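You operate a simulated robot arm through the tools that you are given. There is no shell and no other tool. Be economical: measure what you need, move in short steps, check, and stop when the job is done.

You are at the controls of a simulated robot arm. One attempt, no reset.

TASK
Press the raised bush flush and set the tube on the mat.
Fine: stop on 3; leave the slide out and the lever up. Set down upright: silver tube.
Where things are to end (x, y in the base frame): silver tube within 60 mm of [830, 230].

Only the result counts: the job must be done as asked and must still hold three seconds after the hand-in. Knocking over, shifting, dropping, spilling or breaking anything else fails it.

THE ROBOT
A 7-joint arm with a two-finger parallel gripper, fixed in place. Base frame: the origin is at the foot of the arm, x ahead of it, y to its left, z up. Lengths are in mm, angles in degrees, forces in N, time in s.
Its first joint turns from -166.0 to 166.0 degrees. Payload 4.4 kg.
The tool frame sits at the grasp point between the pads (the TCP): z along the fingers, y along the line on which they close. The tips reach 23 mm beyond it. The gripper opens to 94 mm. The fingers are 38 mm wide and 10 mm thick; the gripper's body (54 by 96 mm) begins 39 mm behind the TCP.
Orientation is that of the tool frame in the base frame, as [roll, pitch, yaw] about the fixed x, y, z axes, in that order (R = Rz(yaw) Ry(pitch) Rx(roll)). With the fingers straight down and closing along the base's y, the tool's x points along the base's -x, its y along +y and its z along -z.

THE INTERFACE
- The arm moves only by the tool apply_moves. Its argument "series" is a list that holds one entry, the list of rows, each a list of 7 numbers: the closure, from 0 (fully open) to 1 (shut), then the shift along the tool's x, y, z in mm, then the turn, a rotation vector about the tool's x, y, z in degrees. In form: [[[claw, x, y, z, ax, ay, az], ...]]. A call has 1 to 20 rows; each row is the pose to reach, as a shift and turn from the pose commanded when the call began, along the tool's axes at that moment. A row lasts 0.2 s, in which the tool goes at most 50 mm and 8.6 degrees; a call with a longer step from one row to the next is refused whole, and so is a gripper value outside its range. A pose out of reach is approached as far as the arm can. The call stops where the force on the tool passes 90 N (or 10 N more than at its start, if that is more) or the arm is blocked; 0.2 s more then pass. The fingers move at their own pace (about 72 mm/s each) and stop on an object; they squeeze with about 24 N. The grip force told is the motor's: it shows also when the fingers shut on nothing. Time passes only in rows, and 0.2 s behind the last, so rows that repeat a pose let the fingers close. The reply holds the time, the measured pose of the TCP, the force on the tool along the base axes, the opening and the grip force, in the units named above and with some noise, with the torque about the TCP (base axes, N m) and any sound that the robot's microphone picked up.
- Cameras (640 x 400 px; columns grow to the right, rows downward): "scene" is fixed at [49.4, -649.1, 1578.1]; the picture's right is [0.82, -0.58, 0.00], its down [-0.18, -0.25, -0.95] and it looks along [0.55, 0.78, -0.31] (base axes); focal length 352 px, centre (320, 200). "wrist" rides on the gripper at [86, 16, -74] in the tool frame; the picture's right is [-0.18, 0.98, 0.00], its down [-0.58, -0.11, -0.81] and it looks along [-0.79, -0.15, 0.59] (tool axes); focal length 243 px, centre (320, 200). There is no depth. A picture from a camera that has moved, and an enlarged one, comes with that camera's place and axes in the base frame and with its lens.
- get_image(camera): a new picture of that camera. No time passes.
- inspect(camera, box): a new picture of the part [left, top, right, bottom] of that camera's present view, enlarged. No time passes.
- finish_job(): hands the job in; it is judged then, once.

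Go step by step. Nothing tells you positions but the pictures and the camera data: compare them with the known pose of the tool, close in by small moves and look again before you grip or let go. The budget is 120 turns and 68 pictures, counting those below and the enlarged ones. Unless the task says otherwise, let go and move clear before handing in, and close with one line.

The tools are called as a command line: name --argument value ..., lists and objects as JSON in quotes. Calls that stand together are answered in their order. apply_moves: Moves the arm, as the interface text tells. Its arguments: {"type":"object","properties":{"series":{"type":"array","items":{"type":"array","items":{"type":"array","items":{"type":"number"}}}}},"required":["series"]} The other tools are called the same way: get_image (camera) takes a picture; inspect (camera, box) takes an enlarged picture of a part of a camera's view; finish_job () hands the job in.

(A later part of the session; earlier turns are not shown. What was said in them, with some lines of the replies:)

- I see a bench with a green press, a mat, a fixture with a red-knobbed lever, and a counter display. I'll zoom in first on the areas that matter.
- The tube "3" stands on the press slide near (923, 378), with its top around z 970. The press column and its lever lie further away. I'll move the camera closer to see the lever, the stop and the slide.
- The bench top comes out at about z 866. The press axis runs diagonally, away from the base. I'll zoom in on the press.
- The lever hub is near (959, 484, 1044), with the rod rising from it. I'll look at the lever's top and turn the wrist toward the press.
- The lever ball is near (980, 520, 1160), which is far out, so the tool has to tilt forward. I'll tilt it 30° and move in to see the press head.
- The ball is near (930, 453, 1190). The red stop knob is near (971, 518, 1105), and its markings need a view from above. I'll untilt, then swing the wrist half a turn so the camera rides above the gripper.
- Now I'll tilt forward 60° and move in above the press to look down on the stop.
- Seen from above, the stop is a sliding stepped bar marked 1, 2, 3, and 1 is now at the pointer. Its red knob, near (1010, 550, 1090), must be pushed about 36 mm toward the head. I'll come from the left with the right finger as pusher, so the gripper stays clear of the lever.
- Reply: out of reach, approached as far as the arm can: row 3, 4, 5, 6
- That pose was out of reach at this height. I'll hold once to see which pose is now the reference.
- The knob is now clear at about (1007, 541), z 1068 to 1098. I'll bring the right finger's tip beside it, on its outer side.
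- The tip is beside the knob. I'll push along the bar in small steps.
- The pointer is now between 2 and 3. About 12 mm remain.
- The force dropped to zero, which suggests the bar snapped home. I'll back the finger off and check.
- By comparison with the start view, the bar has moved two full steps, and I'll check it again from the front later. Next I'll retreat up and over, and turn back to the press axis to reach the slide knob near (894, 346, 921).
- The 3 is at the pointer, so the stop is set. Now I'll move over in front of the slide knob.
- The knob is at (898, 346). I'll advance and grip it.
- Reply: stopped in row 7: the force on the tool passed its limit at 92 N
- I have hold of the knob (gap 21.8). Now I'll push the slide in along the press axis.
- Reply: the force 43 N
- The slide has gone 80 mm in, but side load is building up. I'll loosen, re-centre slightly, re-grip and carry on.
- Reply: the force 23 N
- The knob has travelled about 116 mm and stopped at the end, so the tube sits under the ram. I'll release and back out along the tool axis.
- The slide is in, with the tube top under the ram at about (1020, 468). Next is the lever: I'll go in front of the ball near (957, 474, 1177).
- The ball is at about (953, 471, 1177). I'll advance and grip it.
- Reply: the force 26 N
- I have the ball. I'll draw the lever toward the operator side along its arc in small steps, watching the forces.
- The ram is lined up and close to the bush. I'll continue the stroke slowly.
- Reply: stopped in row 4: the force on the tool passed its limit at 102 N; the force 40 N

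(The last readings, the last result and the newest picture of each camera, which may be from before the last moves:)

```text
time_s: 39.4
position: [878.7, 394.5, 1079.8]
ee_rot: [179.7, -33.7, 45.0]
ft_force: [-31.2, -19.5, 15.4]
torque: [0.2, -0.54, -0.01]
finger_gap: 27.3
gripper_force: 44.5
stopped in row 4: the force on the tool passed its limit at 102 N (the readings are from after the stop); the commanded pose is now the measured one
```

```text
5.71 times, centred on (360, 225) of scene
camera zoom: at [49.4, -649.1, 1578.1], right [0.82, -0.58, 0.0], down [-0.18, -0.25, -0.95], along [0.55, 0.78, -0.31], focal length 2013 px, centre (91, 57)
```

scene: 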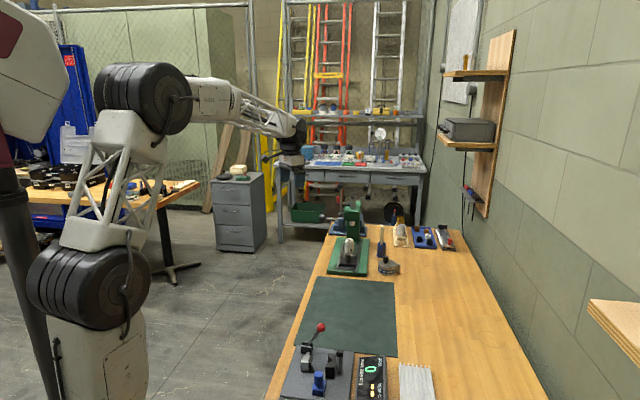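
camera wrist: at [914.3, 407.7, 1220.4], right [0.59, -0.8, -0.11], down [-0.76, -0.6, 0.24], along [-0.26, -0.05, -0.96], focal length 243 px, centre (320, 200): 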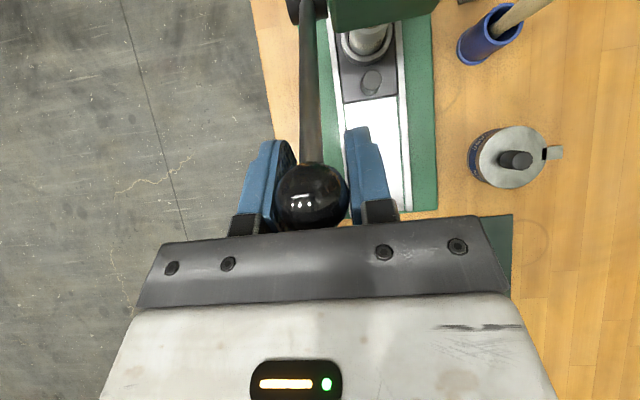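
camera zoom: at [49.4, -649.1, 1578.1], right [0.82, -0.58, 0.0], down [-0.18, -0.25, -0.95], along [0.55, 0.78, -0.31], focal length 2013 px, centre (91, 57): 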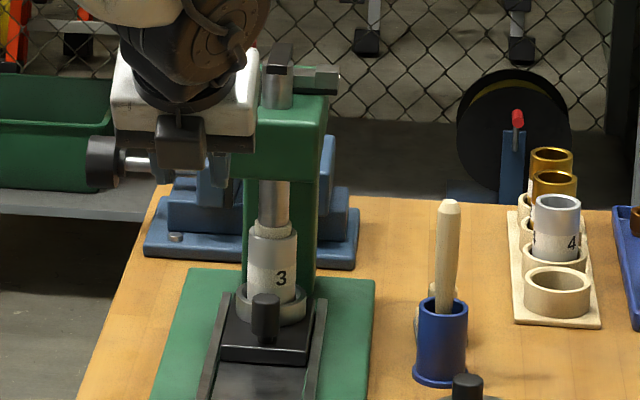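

The load here was partly radial, so my arc is slightly tight. I'll continue with a small outward correction.

apply_moves --series '[[[0.9, -3.5, 0, 1.5, 0, 0, 0], [0.9, -7.3, 0, 3, 0, -1, 0], [0.9, -10.2, 0, 5.5, 0, -2, 0], [0.9, -13.2, 0, 8, 0, -3, 0], [0.9, -16, 0, 10.8, 0, -4, 0], [0.9, -18.9, 0, 13.5, 0, -5, 0]]]'

inspect --camera "scene" --box '[325, 190, 395, 260]'

```text
time_s: 40.3
position: [873.8, 390.5, 1070.4]
ee_rot: [179.6, -31.5, 45.2]
ft_force: [-35.4, -17.1, 18.2]
torque: [0.2, -0.72, 0.12]
finger_gap: 27.2
gripper_force: 44.3
stopped in row 4: the force on the tool passed its limit at 95 N (the readings are from after the stop); the commanded pose is now the measured one
```

```text
5.71 times, centred on (360, 225) of scene
camera zoom: at [49.4, -649.1, 1578.1], right [0.82, -0.58, 0.0], down [-0.18, -0.25, -0.95], along [0.55, 0.78, -0.31], focal length 2013 px, centre (91, 57)
```

zoom: 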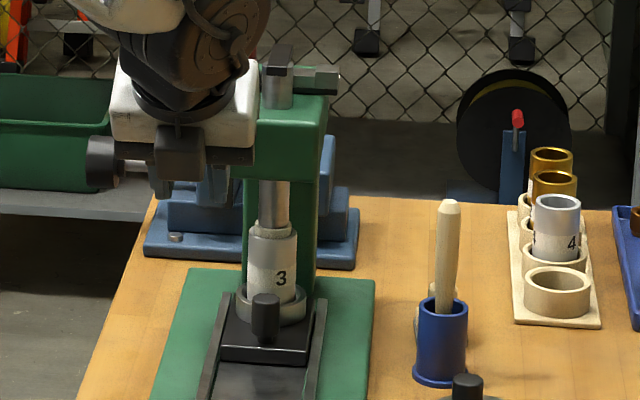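

get_image --camera "wrist"

```text
25 pictures are left
camera wrist: at [911.0, 404.5, 1180.2], right [0.58, -0.81, -0.09], down [-0.73, -0.57, 0.38], along [-0.36, -0.16, -0.92], focal length 243 px, centre (320, 200)
```

wrist: 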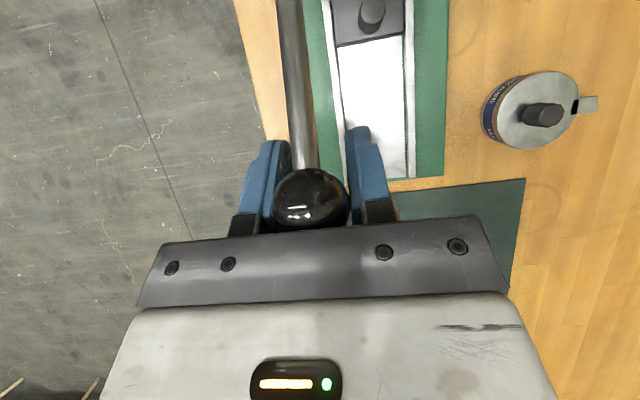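

The ball has slipped up toward the palm, and the ram is now touching the bush. I'll turn the tool nearly vertical so the palm sits on the ball and the push is straight along the stroke.

apply_moves --series '[[[0.66, 3.5, 0, -5.7, 0, -7.5, 0], [0.66, 3.5, 0, -5.7, 0, -15, 0], [0.66, 3.5, 0, -5.7, 0, -22.5, 0], [0.66, 3.5, 0, -5.7, 0, -30, 0], [0.66, 3.5, 0, -5.7, 0, -30, 0]]]'

get_image --camera "wrist"

```text
time_s: 41.5
position: [874.3, 392.1, 1076.8]
ee_rot: [179.6, -1.3, 44.9]
ft_force: [-0.2, -1.1, 7.1]
torque: [0.04, 0.0, -0.01]
finger_gap: 31.8
gripper_force: 0.0
```

```text
24 pictures are left
camera wrist: at [947.1, 439.9, 1153.0], right [0.56, -0.83, 0.0], down [-0.51, -0.34, 0.79], along [-0.65, -0.45, -0.61], focal length 243 px, centre (320, 200)
```

wrist: 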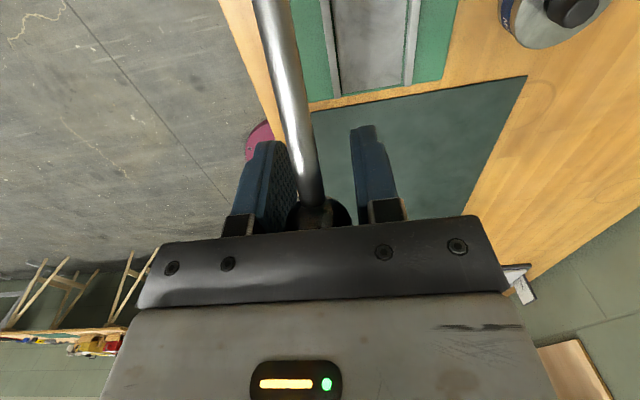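

apply_moves --series '[[[0.66, -1.6, 0, 3.5, 0, 0, 0], [0.66, -3.2, 0, 7, 0, 0, 0], [0.66, -4.7, 0, 10.7, 0, 0, 0], [0.66, -6.1, 0, 14.4, 0, 0, 0], [0.66, -7.4, 0, 18.1, 0, 0, 0], [0.66, -8.6, 0, 21.9, 0, 0, 0], [0.66, -9.7, 0, 25.6, 0, 0, 0], [0.66, -10.7, 0, 29.4, 0, 0, 0], [0.66, -11.6, 0, 33.2, 0, 0, 0]]]'

inspect --camera "scene" --box '[325, 190, 395, 260]'

```text
time_s: 43.5
position: [868.4, 382.1, 1043.3]
ee_rot: [179.6, -1.5, 45.0]
ft_force: [-1.3, -1.4, 7.2]
torque: [0.09, -0.02, 0.0]
finger_gap: 32.1
gripper_force: 0.0
```

```text
5.71 times, centred on (360, 225) of scene
camera zoom: at [49.4, -649.1, 1578.1], right [0.82, -0.58, 0.0], down [-0.18, -0.25, -0.95], along [0.55, 0.78, -0.31], focal length 2013 px, centre (91, 57)
```

zoom: 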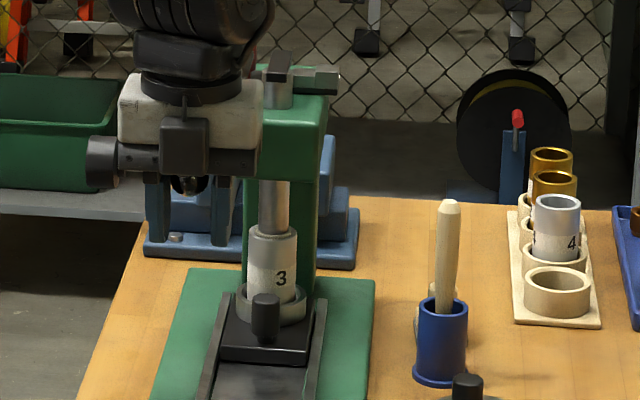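

The bush is going in under low force. I'll continue until the ram meets its stop.

apply_moves --series '[[[0.66, -0.7, 0, 3, 0, 0, 0], [0.66, -1.3, 0, 6, 0, 0, 0], [0.66, -1.8, 0, 9, 0, 0, 0], [0.66, -2.2, 0, 12, 0, 0, 0]]]'

inspect --camera "scene" --box '[325, 190, 395, 260]'

```text
time_s: 44.5
position: [866.7, 382.1, 1030.3]
ee_rot: [179.7, -1.5, 44.9]
ft_force: [-5.2, -1.6, 9.7]
torque: [0.1, -0.17, -0.01]
finger_gap: 31.9
gripper_force: 0.0
```

```text
5.71 times, centred on (360, 225) of scene
camera zoom: at [49.4, -649.1, 1578.1], right [0.82, -0.58, 0.0], down [-0.18, -0.25, -0.95], along [0.55, 0.78, -0.31], focal length 2013 px, centre (91, 57)
```

zoom: 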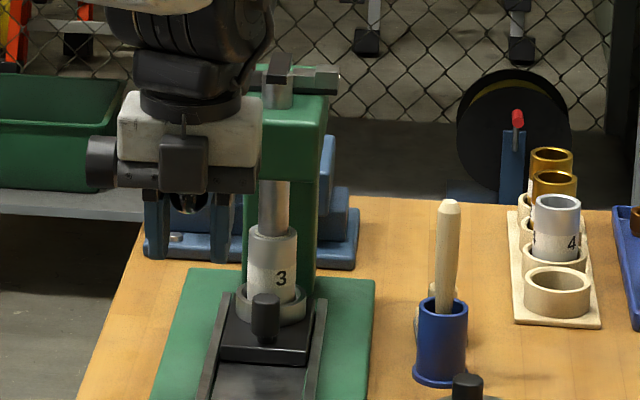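

apply_moves --series '[[[0.66, -0.3, 0, 3, 0, 0, 0], [0.66, -0.5, 0, 6, 0, 0, 0], [0.66, -0.6, 0, 9, 0, 0, 0], [0.66, -0.7, 0, 12, 0, 0, 0]]]'

inspect --camera "scene" --box '[335, 190, 375, 250]'

```text
time_s: 45.5
position: [867.9, 382.1, 1025.2]
ee_rot: [179.4, -1.8, 45.0]
ft_force: [-15.7, -9.3, 78.6]
torque: [0.5, -0.57, 0.05]
finger_gap: 32.0
gripper_force: 0.1
```

```text
6.67 times, centred on (355, 220) of scene
camera zoom: at [49.4, -649.1, 1578.1], right [0.82, -0.58, 0.0], down [-0.18, -0.25, -0.95], along [0.55, 0.78, -0.31], focal length 2349 px, centre (87, 67)
```

zoom: 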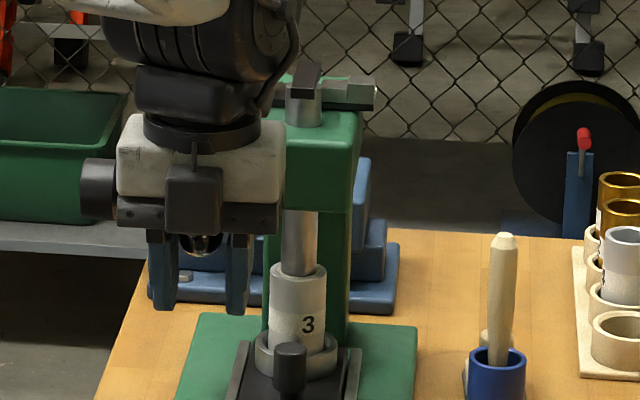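

Force rose to 79 N, so the ram is hard against its stop. Next I'll re-grip the ball at the pads to raise the lever.

apply_moves --series '[[[0.62, 0, 0, -8, 0, 0, 0], [0.62, 0, 0, -16, 0, 0, 0], [0.62, 0, 0, -24, 0, 0, 0], [0.62, 0, 0, -24, 0, 0, 0]]]'

get_image --camera "wrist"

```text
time_s: 46.5
position: [866.2, 379.7, 1040.8]
ee_rot: [179.8, -1.3, 44.9]
ft_force: [0.2, -0.4, 0.6]
torque: [0.02, -0.01, 0.0]
finger_gap: 35.9
gripper_force: 0.2
```

```text
20 pictures are left
camera wrist: at [938.3, 429.9, 1117.5], right [0.56, -0.83, 0.0], down [-0.5, -0.34, 0.79], along [-0.65, -0.45, -0.61], focal length 243 px, centre (320, 200)
```

wrist: 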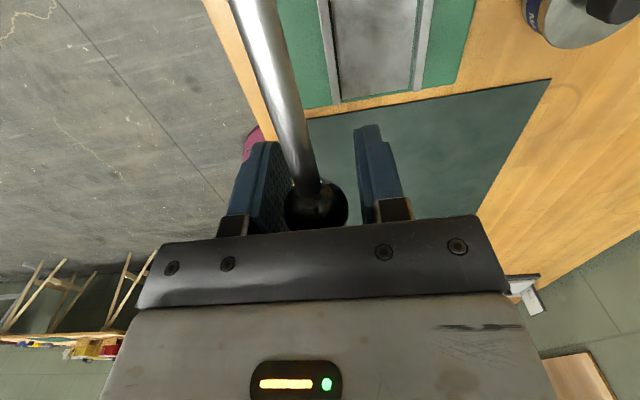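

apply_moves --series '[[[0.62, 2, 0, -10, 0, 0, 0], [0.85, 2, 0, -10, 0, 0, 0], [0.85, 2, 0, -10, 0, 0, 0], [0.85, 2, 0, -10, 0, 0, 0], [0.85, 5, 0, -25.5, 0, 4, 0], [0.85, 9.5, 0, -40.5, 0, 8, 0], [0.85, 15.7, 0, -54.9, 0, 13, 0], [0.85, 23.3, 0, -68.7, 0, 18, 0]]]'

get_image --camera "wrist"

```text
time_s: 48.3
position: [881.6, 397.3, 1114.6]
ee_rot: [179.6, -19.6, 45.1]
ft_force: [-25.6, 19.2, -0.1]
torque: [-0.04, 0.19, -0.05]
finger_gap: 28.6
gripper_force: 15.9
```

```text
19 pictures are left
camera wrist: at [933.2, 426.3, 1214.2], right [0.57, -0.82, -0.05], down [-0.66, -0.5, 0.56], along [-0.49, -0.29, -0.82], focal length 243 px, centre (320, 200)
```

wrist: 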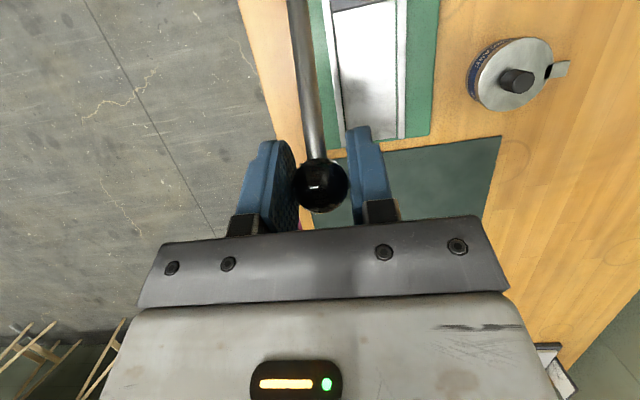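

apply_moves --series '[[[0.85, 12.6, -1.5, -8, 0, 8, 0], [0.85, 26.2, -1.5, -15, 0, 16, 0], [0.85, 40.5, -1.5, -21.5, 0, 24, 0], [0.85, 55.3, -1.5, -26.5, 0, 32, 0], [0.85, 70.7, -1.5, -30, 0, 40, 0], [0.85, 86.2, -1.5, -32, 0, 40, 0], [0.85, 102.1, -1.5, -32, 0, 40, 0], [0.85, 112.4, -1.5, -31, 0, 40, 0]]]'

get_image --camera "wrist"

```text
time_s: 50.1
position: [948.5, 464.8, 1178.0]
ee_rot: [179.3, -59.3, 45.4]
ft_force: [10.7, -20.6, 1.6]
torque: [-0.65, 0.5, 0.53]
finger_gap: 27.5
gripper_force: 30.0
```

```text
18 pictures are left
camera wrist: at [946.0, 440.1, 1290.4], right [0.63, -0.76, -0.15], down [-0.78, -0.62, -0.09], along [-0.03, 0.17, -0.98], focal length 243 px, centre (320, 200)
```

wrist: 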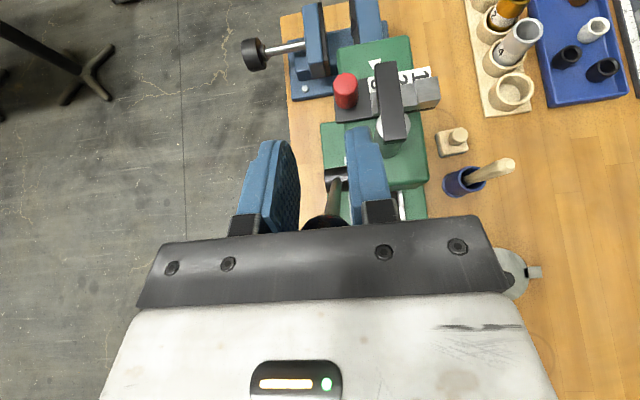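

The ball slid toward the palm and the lever is not quite fully up. I'll re-grip and push it on back.

apply_moves --series '[[[0.62, 0, 0, 0, 0, 0, 0], [0.62, 3, 0, -10, 0, 0, 0], [0.62, 3, 0, -18, 0, 0, 0], [0.62, 3, 0, -18, 0, 0, 0]]]'

get_image --camera "wrist"

```text
time_s: 51.1
position: [938.0, 455.9, 1189.6]
ee_rot: [179.2, -59.5, 45.5]
ft_force: [-0.6, -0.1, -0.4]
torque: [-0.02, -0.01, 0.03]
finger_gap: 35.8
gripper_force: 0.0
```

```text
17 pictures are left
camera wrist: at [935.3, 430.7, 1302.7], right [0.63, -0.76, -0.15], down [-0.78, -0.62, -0.09], along [-0.03, 0.18, -0.98], focal length 243 px, centre (320, 200)
```

wrist: 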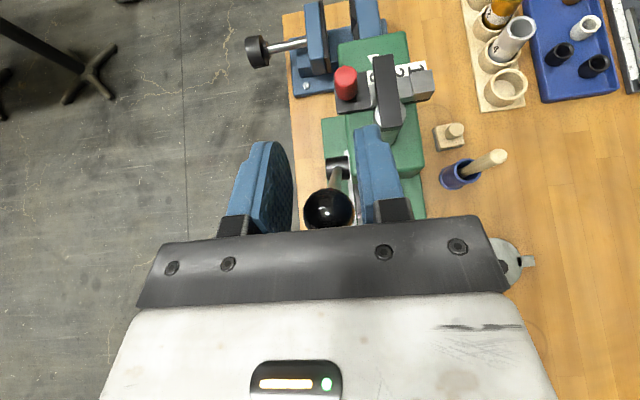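

apply_moves --series '[[[0.62, -12, 0, 1, 0, 0, 0], [0.62, -24, 0, 2.6, 0, 0, 0], [0.85, -24, 0, 2.6, 0, 0, 0], [0.85, -24, 0, 2.6, 0, 0, 0], [0.85, -13.8, 0, 10.2, 0, 0, 0], [0.85, -4, 0, 18.8, 0, 0, 0], [0.85, 3.3, 0, 26.4, 0, 0, 0], [0.85, 8, 0, 32.4, 0, 0, 0]]]'

get_image --camera "wrist"

```text
time_s: 52.9
position: [960.1, 476.1, 1180.2]
ee_rot: [179.3, -59.4, 45.5]
ft_force: [6.1, -29.8, -4.3]
torque: [-0.03, 0.0, 0.41]
finger_gap: 27.6
gripper_force: 37.9
```

```text
16 pictures are left
camera wrist: at [958.3, 452.4, 1294.1], right [0.63, -0.76, -0.15], down [-0.78, -0.62, -0.09], along [-0.03, 0.18, -0.98], focal length 243 px, centre (320, 200)
```

wrist: 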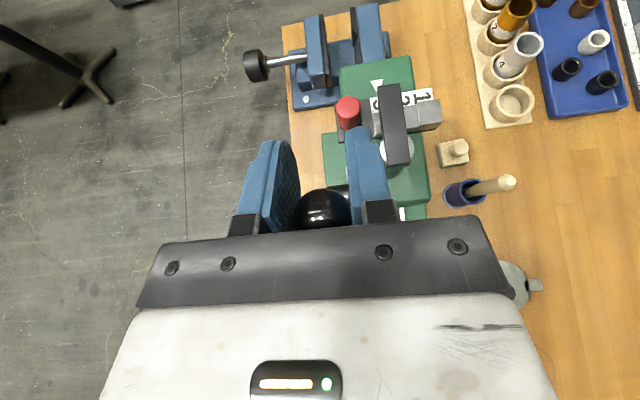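

apply_moves --series '[[[0.85, 1.5, -0.5, 3, 0, 0, 0], [0.85, 3, -0.5, 6, 0, 0, 0], [0.85, 4, -0.5, 8, 0, 0, 0]]]'

```text
time_s: 53.7
position: [965.8, 483.1, 1179.8]
ee_rot: [179.4, -59.5, 45.4]
ft_force: [15.2, -31.5, 4.8]
torque: [0.05, 0.02, 0.67]
finger_gap: 28.9
gripper_force: 16.8
```

apply_moves --series '[[[0.6, 0, 0, 0, 0, 0, 0], [0.4, 0, 0, 0, 0, 0, 0], [0.4, 0, 0, -30, 0, 0, 0], [0.4, 0, 0, -60, 0, 0, 0], [0.4, 0, 0, -90, 0, 0, 0]]]'

get_image --camera "wrist"

```text
time_s: 54.9
position: [913.1, 431.1, 1225.8]
ee_rot: [179.3, -59.3, 45.4]
ft_force: [0.9, 0.6, 0.2]
torque: [0.04, -0.03, 0.03]
finger_gap: 56.2
gripper_force: 0.1
```

```text
15 pictures are left
camera wrist: at [910.0, 405.8, 1338.3], right [0.63, -0.76, -0.15], down [-0.78, -0.62, -0.09], along [-0.03, 0.17, -0.98], focal length 243 px, centre (320, 200)
```

wrist: 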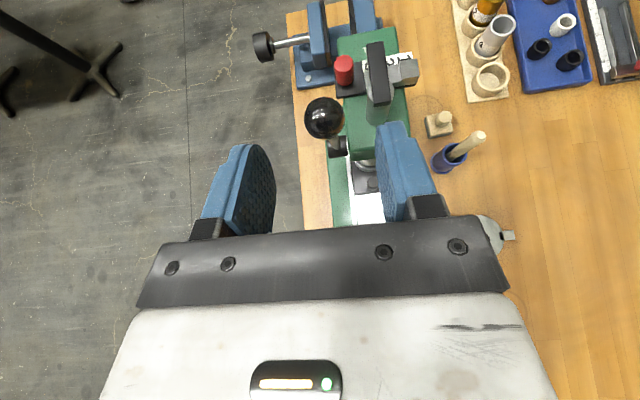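

The lever ball is back where it started, so the lever is up. Now I'll go down to the slide knob near (980, 428, 921) to draw the slide out.

apply_moves --series '[[[0.4, -17, 16, -29, 0, 0, 0], [0.4, -34, 33, -57, 0, 0, 0], [0.4, -51, 49, -86, 0, 0, 0], [0.4, -89, 49, -64, 0, 0, 0], [0.4, -127, 49, -41, 0, 0, 0], [0.4, -165, 49, -19, 0, 0, 0], [0.4, -202, 49, 4, 0, 0, 0], [0.4, -216, 49, 35, 0, 0, 0], [0.4, -230, 49, 66, 0, 0, 0], [0.4, -244, 49, 98, 0, 0, 0], [0.4, -244, 49, 98, 0, 0, 0]]]'

get_image --camera "wrist"

```text
time_s: 57.3
position: [918.7, 365.3, 963.2]
ee_rot: [179.3, -59.5, 45.5]
ft_force: [0.3, -0.3, 0.3]
torque: [0.0, -0.01, 0.02]
finger_gap: 56.1
gripper_force: 0.1
```

```text
14 pictures are left
camera wrist: at [915.9, 339.8, 1076.2], right [0.63, -0.76, -0.15], down [-0.78, -0.62, -0.09], along [-0.03, 0.18, -0.98], focal length 243 px, centre (320, 200)
```

wrist: 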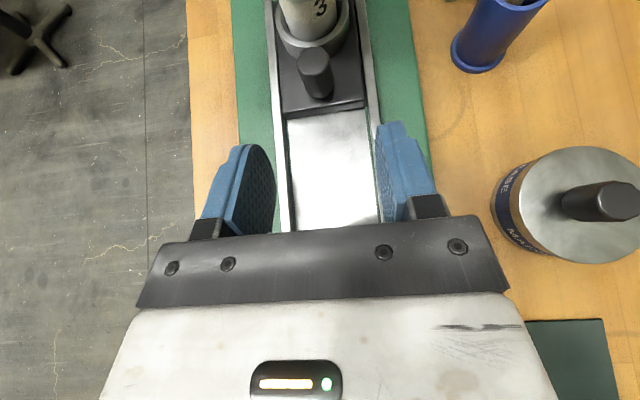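

apply_moves --series '[[[0.4, 2, -1, 31, 0, 0, 0], [0.4, 5, -1.5, 62, 0, 0, 0], [0.4, 9, -1.5, 92, 0, 0, 0], [0.6, 9, -1.5, 92, 0, 0, 0], [0.78, 9, -1.5, 92, 0, 0, 0], [0.78, 9, -1.5, 92, 0, 0, 0], [0.82, 9, -1.5, 92, 0, 0, 0]]]'

```text
time_s: 58.9
position: [977.4, 426.1, 927.6]
ee_rot: [179.3, -59.4, 45.4]
ft_force: [9.4, -5.6, 0.0]
torque: [0.48, 0.43, -0.03]
finger_gap: 21.4
gripper_force: 44.8
```

The knob is gripped. I'll pull the slide out along the axis.

apply_moves --series '[[[0.85, -5.1, 0, -8.6, 0, 0, 0], [0.85, -10.2, 0, -17.2, 0, 0, 0], [0.85, -15.3, 0, -25.8, 0, 0, 0], [0.85, -20.4, 0, -34.4, 0, 0, 0], [0.85, -25.5, 0, -43, 0, 0, 0], [0.85, -30.6, 0, -51.6, 0, 0, 0], [0.85, -35.7, 0, -60.2, 0, 0, 0], [0.85, -40.8, 0, -68.8, 0, 0, 0], [0.85, -45.9, 0, -77.4, 0, 0, 0], [0.85, -51, 0, -86, 0, 0, 0], [0.85, -56, 0, -94.6, 0, 0, 0], [0.85, -59.6, 0, -100.7, 0, 0, 0]]]'

get_image --camera "wrist"

```text
time_s: 61.5
position: [894.9, 343.8, 927.5]
ee_rot: [179.3, -59.4, 45.4]
ft_force: [18.7, -21.5, 5.8]
torque: [-0.19, 0.91, -0.07]
finger_gap: 21.4
gripper_force: 45.1
```

```text
13 pictures are left
camera wrist: at [892.2, 318.5, 1039.8], right [0.63, -0.76, -0.15], down [-0.78, -0.62, -0.09], along [-0.02, 0.18, -0.98], focal length 243 px, centre (320, 200)
```

wrist: 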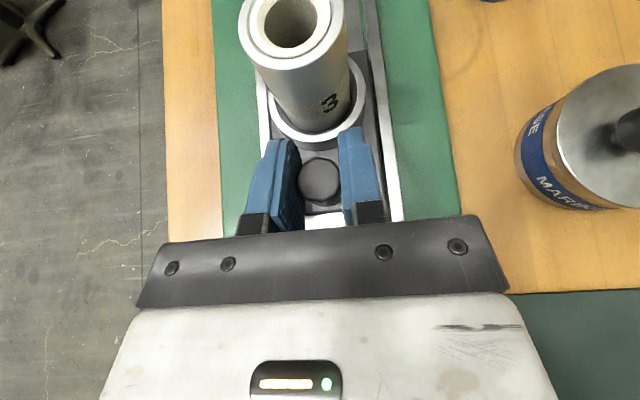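

The bush is flush and the knob is back at its original spot. One small tug will confirm it's at the end stop, then I'll release and back off.

apply_moves --series '[[[0.85, -1, 0, -1.7, 0, 0, 0], [0.85, -1.5, 0, -2.6, 0, 0, 0]]]'

apply_moves --series '[[[0.6, 0, 0, 0, 0, 0, 0], [0.45, 0, 0, 0, 0, 0, 0], [0.4, 0, 0, -30, 0, 0, 0], [0.4, 0, 0, -60, 0, 0, 0], [0.2, 30, 0, -85, 0, 0, 0], [0, 70, 0, -110, 0, 0, 0], [0, 115, 0, -130, 0, 0, 0], [0, 150, 0, -140, 0, 0, 0]]]'

get_image --camera "wrist"

```text
time_s: 62.1
position: [892.2, 342.3, 926.6]
ee_rot: [179.2, -59.4, 45.4]
ft_force: [24.6, -26.0, 4.9]
torque: [1.04, -0.33, -0.08]
finger_gap: 21.5
gripper_force: 44.9
```

```text
time_s: 63.9
position: [858.1, 311.2, 1128.5]
ee_rot: [179.2, -59.4, 45.4]
ft_force: [0.6, -1.0, -0.4]
torque: [0.01, 0.02, 0.02]
finger_gap: 93.9
gripper_force: 0.0
```

```text
12 pictures are left
camera wrist: at [855.7, 286.6, 1241.1], right [0.63, -0.76, -0.15], down [-0.78, -0.62, -0.09], along [-0.03, 0.18, -0.98], focal length 243 px, centre (320, 200)
```

wrist: 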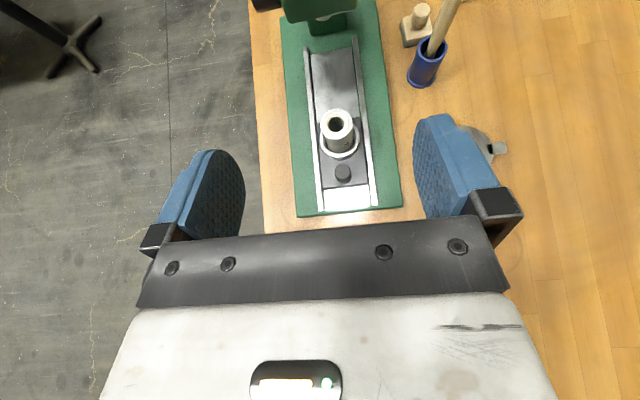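

The slide is out and the tube stands near (931, 383). I'll tilt to 45° and line up with the tube.

apply_moves --series '[[[0.2, -22, 0, 24, 0, -4, 0], [0.2, -44, 1, 48, 0, -8, 0], [0.2, -66, 2, 71, 0, -12, 0], [0.2, -88.4, 2, 95, 0, -14.4, 0], [0.2, -88.4, 2, 95, 0, -14.4, 0]]]'

get_image --camera "wrist"

```text
time_s: 65.1
position: [886.0, 335.1, 1002.8]
ee_rot: [179.4, -45.0, 45.3]
ft_force: [0.4, -0.1, 0.3]
torque: [-0.01, -0.01, 0.0]
finger_gap: 74.9
gripper_force: 0.1
```

```text
11 pictures are left
camera wrist: at [903.7, 331.6, 1116.8], right [0.6, -0.79, -0.12], down [-0.77, -0.61, 0.16], along [-0.2, 0.0, -0.98], focal length 243 px, centre (320, 200)
```

wrist: 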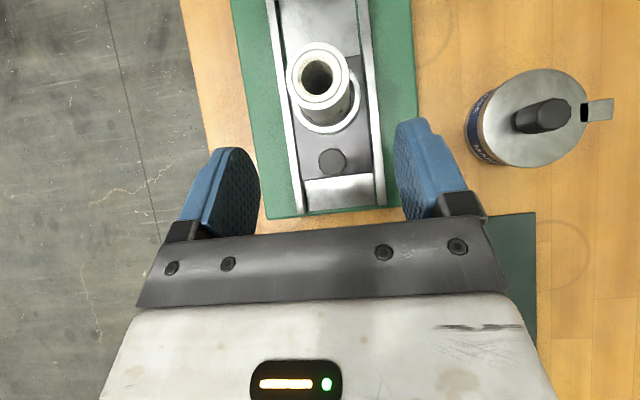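

apply_moves --series '[[[0.2, 0, 0, 30, 0, 0, 0], [0.25, 0, 0, 60, 0, 0, 0], [0.25, 0, 0, 89, 0, 0, 0], [0.25, 0, 0, 89, 0, 0, 0]]]'

get_image --camera "wrist"

```text
time_s: 66.1
position: [932.6, 379.4, 940.3]
ee_rot: [179.5, -45.0, 45.1]
ft_force: [-1.2, -0.9, 0.2]
torque: [0.0, -0.02, 0.0]
finger_gap: 70.5
gripper_force: 0.1
```

```text
10 pictures are left
camera wrist: at [950.2, 375.9, 1054.3], right [0.6, -0.79, -0.12], down [-0.77, -0.61, 0.16], along [-0.2, 0.0, -0.98], focal length 243 px, centre (320, 200)
```

wrist: 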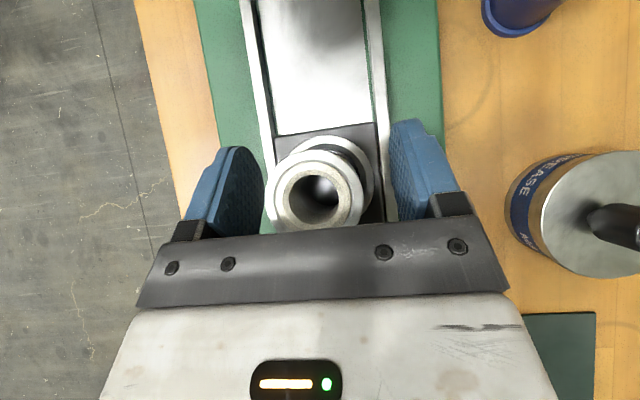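

The tube is centred between the fingers. I'll close and lift straight up.

apply_moves --series '[[[0.45, 0, 0, 0, 0, 0, 0], [0.65, 0, 0, 0, 0, 0, 0], [0.75, 0, 0, 0, 0, 0, 0], [0.75, 0, 0, 0, 0, 0, 0]]]'

apply_moves --series '[[[0.75, 10.6, 0, -10.6, 0, 0, 0], [0.75, 24.7, 0, -24.7, 0, 0, 0], [0.75, 42.4, 0, -42.4, 0, 0, 0], [0.75, 63.6, 0, -63.6, 0, 0, 0], [0.75, 70.7, 0, -70.7, 0, 0, 0]]]'

inspect --camera "scene" --box '[315, 180, 415, 280]'

```text
time_s: 67.1
position: [933.0, 381.1, 939.6]
ee_rot: [179.5, -45.0, 45.2]
ft_force: [-4.4, 5.0, -1.1]
torque: [0.26, 0.12, 0.0]
finger_gap: 50.0
gripper_force: 45.0
```

```text
time_s: 68.3
position: [931.5, 379.7, 1039.3]
ee_rot: [179.6, -45.0, 45.2]
ft_force: [0.6, -0.1, -0.1]
torque: [0.0, -0.01, 0.0]
finger_gap: 39.2
gripper_force: 23.8
```

```text
4.00 times, centred on (365, 230) of scene
camera zoom: at [49.4, -649.1, 1578.1], right [0.82, -0.58, 0.0], down [-0.18, -0.25, -0.95], along [0.55, 0.78, -0.31], focal length 1409 px, centre (140, 80)
```

zoom: 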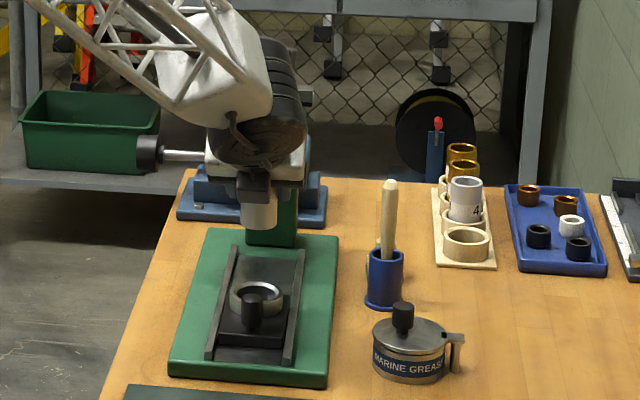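

The fingers first caught the holder ring, then closed on the tube, which is now clear. I'll check how it sits in the grip.

get_image --camera "wrist"

inspect --camera "scene" --box '[335, 200, 395, 250]'

```text
8 pictures are left
camera wrist: at [949.8, 375.5, 1153.5], right [0.6, -0.79, -0.12], down [-0.77, -0.61, 0.16], along [-0.2, 0.0, -0.98], focal length 243 px, centre (320, 200)
```

wrist: 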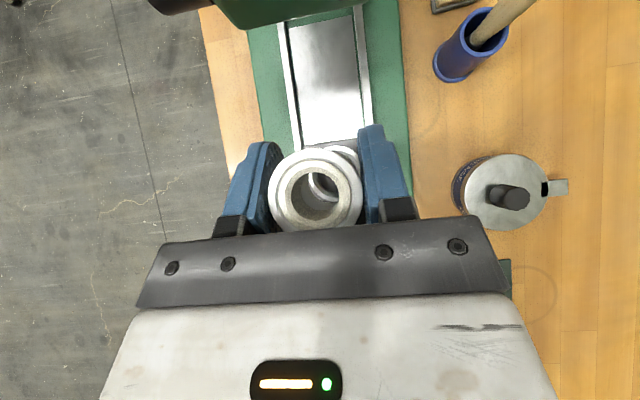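

```text
8.00 times, centred on (365, 225) of scene
camera zoom: at [49.4, -649.1, 1578.1], right [0.82, -0.58, 0.0], down [-0.18, -0.25, -0.95], along [0.55, 0.78, -0.31], focal length 2819 px, centre (-40, 0)
```

zoom: 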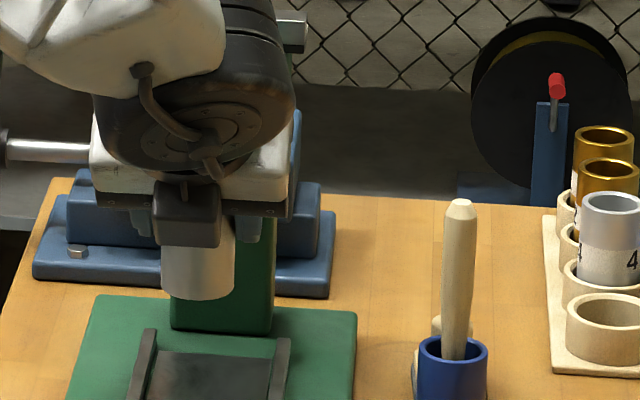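

The tube is upright, with its bottom about 61 mm below the TCP. I'll carry it over the mat near (822, 222).

apply_moves --series '[[[0.78, -12, 3, -12, 0, 0, 0], [0.78, -32, 8, -32, 0, 0, 0], [0.78, -56, 14, -56, 0, 0, 0], [0.78, -80, 20, -80, 0, 0, 0], [0.78, -104, 26, -104, 0, 0, 0], [0.78, -124, 31, -124, 0, 0, 0], [0.78, -134, 34, -134, 0, 0, 0], [0.78, -134, 34, -134, 0, 0, 0]]]'

get_image --camera "scene"

```text
time_s: 70.1
position: [820.0, 222.0, 1040.4]
ee_rot: [179.5, -45.0, 45.2]
ft_force: [-0.8, 0.3, -1.0]
torque: [-0.01, -0.01, 0.03]
finger_gap: 39.1
gripper_force: 24.3
```

```text
6 pictures are left
```

scene: 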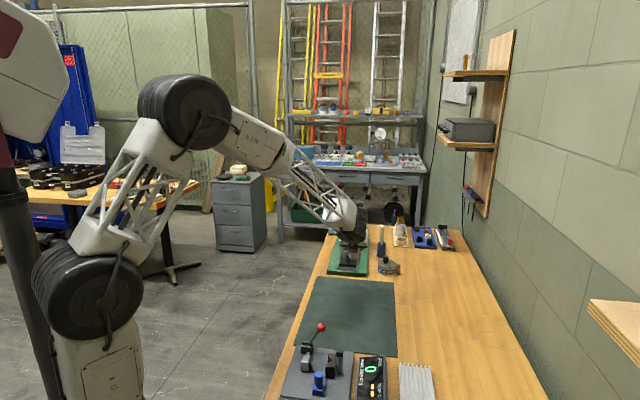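

The spot is about 40 mm inside the mat's far edge. I'll lower the tube, slowing down near contact.

apply_moves --series '[[[0.78, -14, 0, 14, 0, 0, 0], [0.78, -32, 0, 32, 0, 0, 0], [0.78, -50, 0, 50, 0, 0, 0], [0.78, -64, 0, 64, 0, 0, 0], [0.78, -71, 0, 71, 0, 0, 0], [0.78, -72.8, 0, 72.8, 0, 0, 0], [0.78, -74.2, 0, 74.2, 0, 0, 0]]]'

inspect --camera "scene" --box '[325, 245, 385, 295]'

```text
time_s: 71.7
position: [822.8, 221.2, 935.7]
ee_rot: [179.5, -45.0, 45.2]
ft_force: [0.9, 0.3, -0.8]
torque: [0.01, 0.04, 0.01]
finger_gap: 39.0
gripper_force: 24.3
```

```text
8.00 times, centred on (355, 270) of scene
camera zoom: at [49.4, -649.1, 1578.1], right [0.82, -0.58, 0.0], down [-0.18, -0.25, -0.95], along [0.55, 0.78, -0.31], focal length 2819 px, centre (40, -360)
```

zoom: 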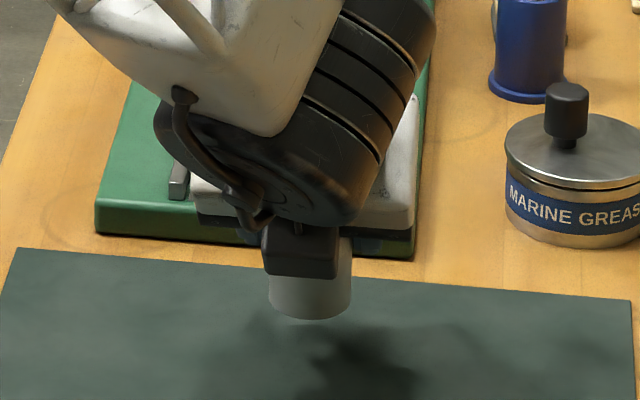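

apply_moves --series '[[[0.78, -1.4, 0, 1.4, 0, 0, 0], [0.78, -2.8, 0, 2.8, 0, 0, 0], [0.78, -3.9, 0, 3.9, 0, 0, 0], [0.78, -4.6, 0, 4.6, 0, 0, 0], [0.78, -5.3, 0, 5.3, 0, 0, 0]]]'

```text
time_s: 72.9
position: [822.7, 222.1, 928.6]
ee_rot: [179.4, -45.0, 45.2]
ft_force: [0.6, 0.1, -0.6]
torque: [-0.03, 0.02, 0.0]
finger_gap: 39.0
gripper_force: 23.9
```

apply_moves --series '[[[0.78, -0.7, 0, 0.7, 0, 0, 0], [0.78, -1.4, 0, 1.4, 0, 0, 0], [0.78, -2.1, 0, 2.1, 0, 0, 0]]]'

```text
time_s: 73.7
position: [822.8, 221.4, 924.8]
ee_rot: [179.5, -45.1, 45.2]
ft_force: [0.2, 0.0, -1.3]
torque: [-0.01, -0.01, -0.02]
finger_gap: 39.1
gripper_force: 23.9
```

apply_moves --series '[[[0.78, -0.7, 0, 0.7, 0, 0, 0], [0.78, -1.4, 0, 1.4, 0, 0, 0]]]'

inspect --camera "scene" --box '[340, 265, 380, 295]'

```text
time_s: 74.3
position: [822.3, 221.5, 923.5]
ee_rot: [179.5, -44.9, 45.2]
ft_force: [-0.4, -0.4, -0.9]
torque: [-0.03, 0.02, 0.05]
finger_gap: 39.0
gripper_force: 24.5
```

```text
13.33 times, centred on (360, 280) of scene
camera zoom: at [49.4, -649.1, 1578.1], right [0.82, -0.58, 0.0], down [-0.18, -0.25, -0.95], along [0.55, 0.78, -0.31], focal length 4698 px, centre (-213, -867)
```

zoom: 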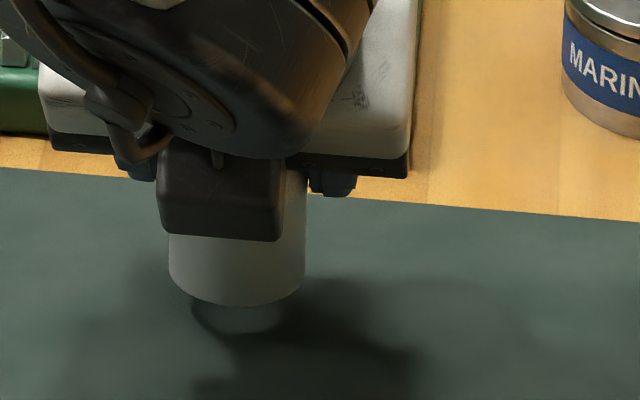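

The contact shadow shows about 8 mm still to go.

apply_moves --series '[[[0.78, -1.1, 0, 1.1, 0, 0, 0], [0.78, -2.2, 0, 2.2, 0, 0, 0], [0.78, -3.2, 0, 3.2, 0, 0, 0], [0.78, -4.2, 0, 4.2, 0, 0, 0]]]'

apply_moves --series '[[[0.78, -0.5, 0, 0.5, 0, 0, 0], [0.78, -1.1, 0, 1.1, 0, 0, 0]]]'

```text
time_s: 75.3
position: [822.5, 221.1, 916.8]
ee_rot: [179.5, -45.0, 45.3]
ft_force: [0.3, 0.6, 0.1]
torque: [0.01, -0.02, 0.02]
finger_gap: 38.9
gripper_force: 24.2
```

```text
time_s: 75.9
position: [821.5, 221.6, 916.0]
ee_rot: [179.5, -45.1, 45.3]
ft_force: [0.1, 0.8, -0.8]
torque: [0.02, -0.01, 0.02]
finger_gap: 39.0
gripper_force: 24.3
```

apply_moves --series '[[[0.78, -0.5, 0, 0.5, 0, 0, 0], [0.78, -1.1, 0, 1.1, 0, 0, 0]]]'

apply_moves --series '[[[0.78, -0.5, 0, 0.5, 0, 0, 0], [0.78, -1.1, 0, 1.1, 0, 0, 0]]]'

inspect --camera "scene" --box '[340, 265, 380, 295]'

```text
time_s: 76.5
position: [822.4, 221.5, 913.2]
ee_rot: [179.5, -45.0, 45.2]
ft_force: [0.0, 0.0, -0.9]
torque: [0.02, -0.02, -0.02]
finger_gap: 38.9
gripper_force: 24.2
```

```text
time_s: 77.1
position: [823.8, 221.6, 912.2]
ee_rot: [179.4, -45.0, 45.2]
ft_force: [-0.4, 0.5, -1.0]
torque: [-0.02, 0.0, -0.02]
finger_gap: 39.0
gripper_force: 23.8
```

```text
13.33 times, centred on (360, 280) of scene
camera zoom: at [49.4, -649.1, 1578.1], right [0.82, -0.58, 0.0], down [-0.18, -0.25, -0.95], along [0.55, 0.78, -0.31], focal length 4698 px, centre (-213, -867)
```

zoom: 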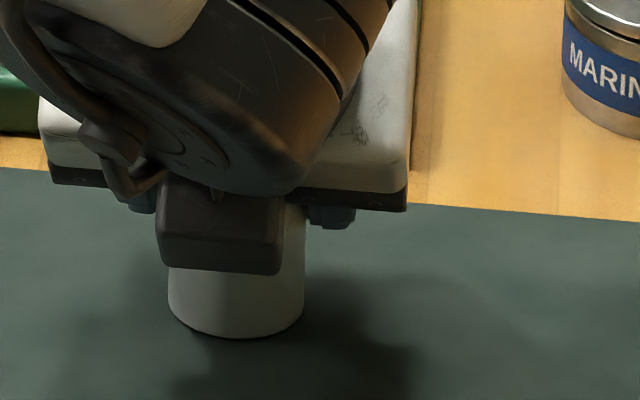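

It's almost touching, so I'll take a few more fine steps.

apply_moves --series '[[[0.78, -0.5, 0, 0.5, 0, 0, 0], [0.78, -0.9, 0, 0.9, 0, 0, 0]]]'

apply_moves --series '[[[0.78, -0.4, 0, 0.4, 0, 0, 0], [0.78, -0.7, 0, 0.7, 0, 0, 0]]]'

```text
time_s: 77.7
position: [822.5, 221.3, 911.5]
ee_rot: [179.5, -45.1, 45.2]
ft_force: [0.7, -1.3, 5.1]
torque: [-0.08, 0.05, 0.0]
finger_gap: 39.1
gripper_force: 24.1
```

```text
time_s: 78.3
position: [822.1, 221.1, 912.0]
ee_rot: [179.4, -45.0, 45.4]
ft_force: [-0.2, -4.5, 19.4]
torque: [-0.15, 0.41, 0.07]
finger_gap: 38.9
gripper_force: 23.9
```

The tube is on the mat (19 N). I'll open and back away along the tool axis.

apply_moves --series '[[[0.55, 0.5, 0, -0.5, 0, 0, 0], [0.4, 0.5, 0, -0.5, 0, 0, 0], [0.2, 0.5, 0, -0.5, 0, 0, 0], [0.1, 0.5, 0, -0.5, 0, 0, 0], [0.1, 0, 0, -20, 0, 0, 0], [0.1, 0, 0, -50, 0, 0, 0], [0.1, 0, 0, -85, 0, 0, 0], [0.1, 20, 0, -130, 0, 0, 0], [0.1, 40, 0, -170, 0, 0, 0]]]'

get_image --camera "wrist"

inspect --camera "scene" --box '[315, 180, 415, 300]'

```text
time_s: 80.3
position: [752.3, 158.1, 1057.3]
ee_rot: [179.6, -44.9, 45.2]
ft_force: [-0.3, -0.5, -0.1]
torque: [0.02, -0.02, -0.01]
finger_gap: 84.7
gripper_force: 0.0
```

```text
2 pictures are left
camera wrist: at [770.0, 153.0, 1171.3], right [0.6, -0.79, -0.12], down [-0.77, -0.61, 0.16], along [-0.2, 0.0, -0.98], focal length 243 px, centre (320, 200)
```

wrist: 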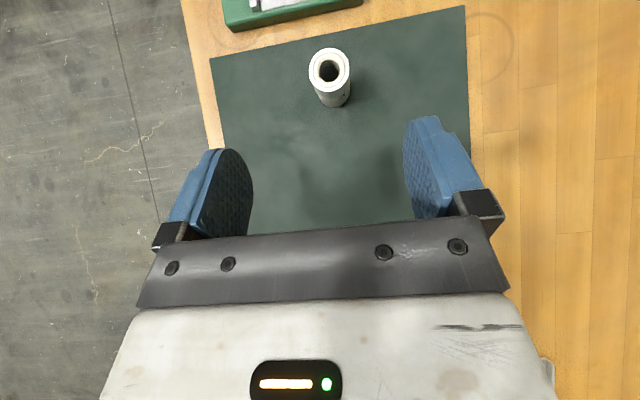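

```text
3.33 times, centred on (365, 240) of scene
camera zoom: at [49.4, -649.1, 1578.1], right [0.82, -0.58, 0.0], down [-0.18, -0.25, -0.95], along [0.55, 0.78, -0.31], focal length 1174 px, centre (170, 67)
```

zoom: 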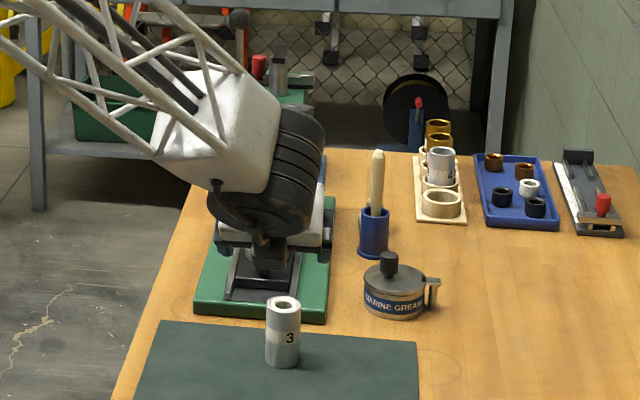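

inspect --camera "scene" --box '[344, 260, 374, 295]'

```text
11.43 times, centred on (359, 278) of scene
camera zoom: at [49.4, -649.1, 1578.1], right [0.82, -0.58, 0.0], down [-0.18, -0.25, -0.95], along [0.55, 0.78, -0.31], focal length 4027 px, centre (-126, -686)
```

zoom: 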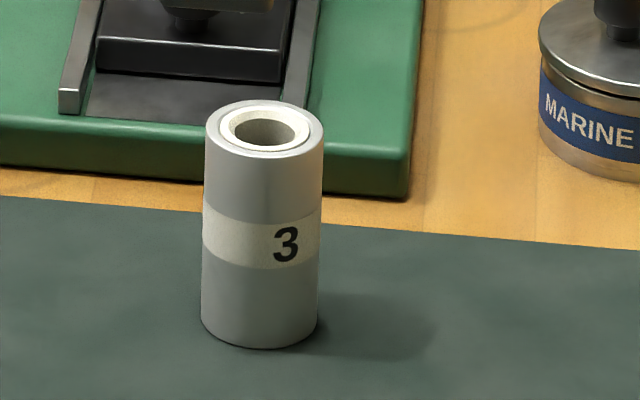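

The bush is flush and the tube stands upright on the mat. The stop is on 3, the slide is out and the lever is up, with the arm clear, so I'm handing in.

finish_job

```text
The job is handed in.
```

The bush is pressed flush and the silver tube stands upright on the mat at about (822, 222), within 60 mm of the target. The stop is on 3, the slide is out and the lever is up.
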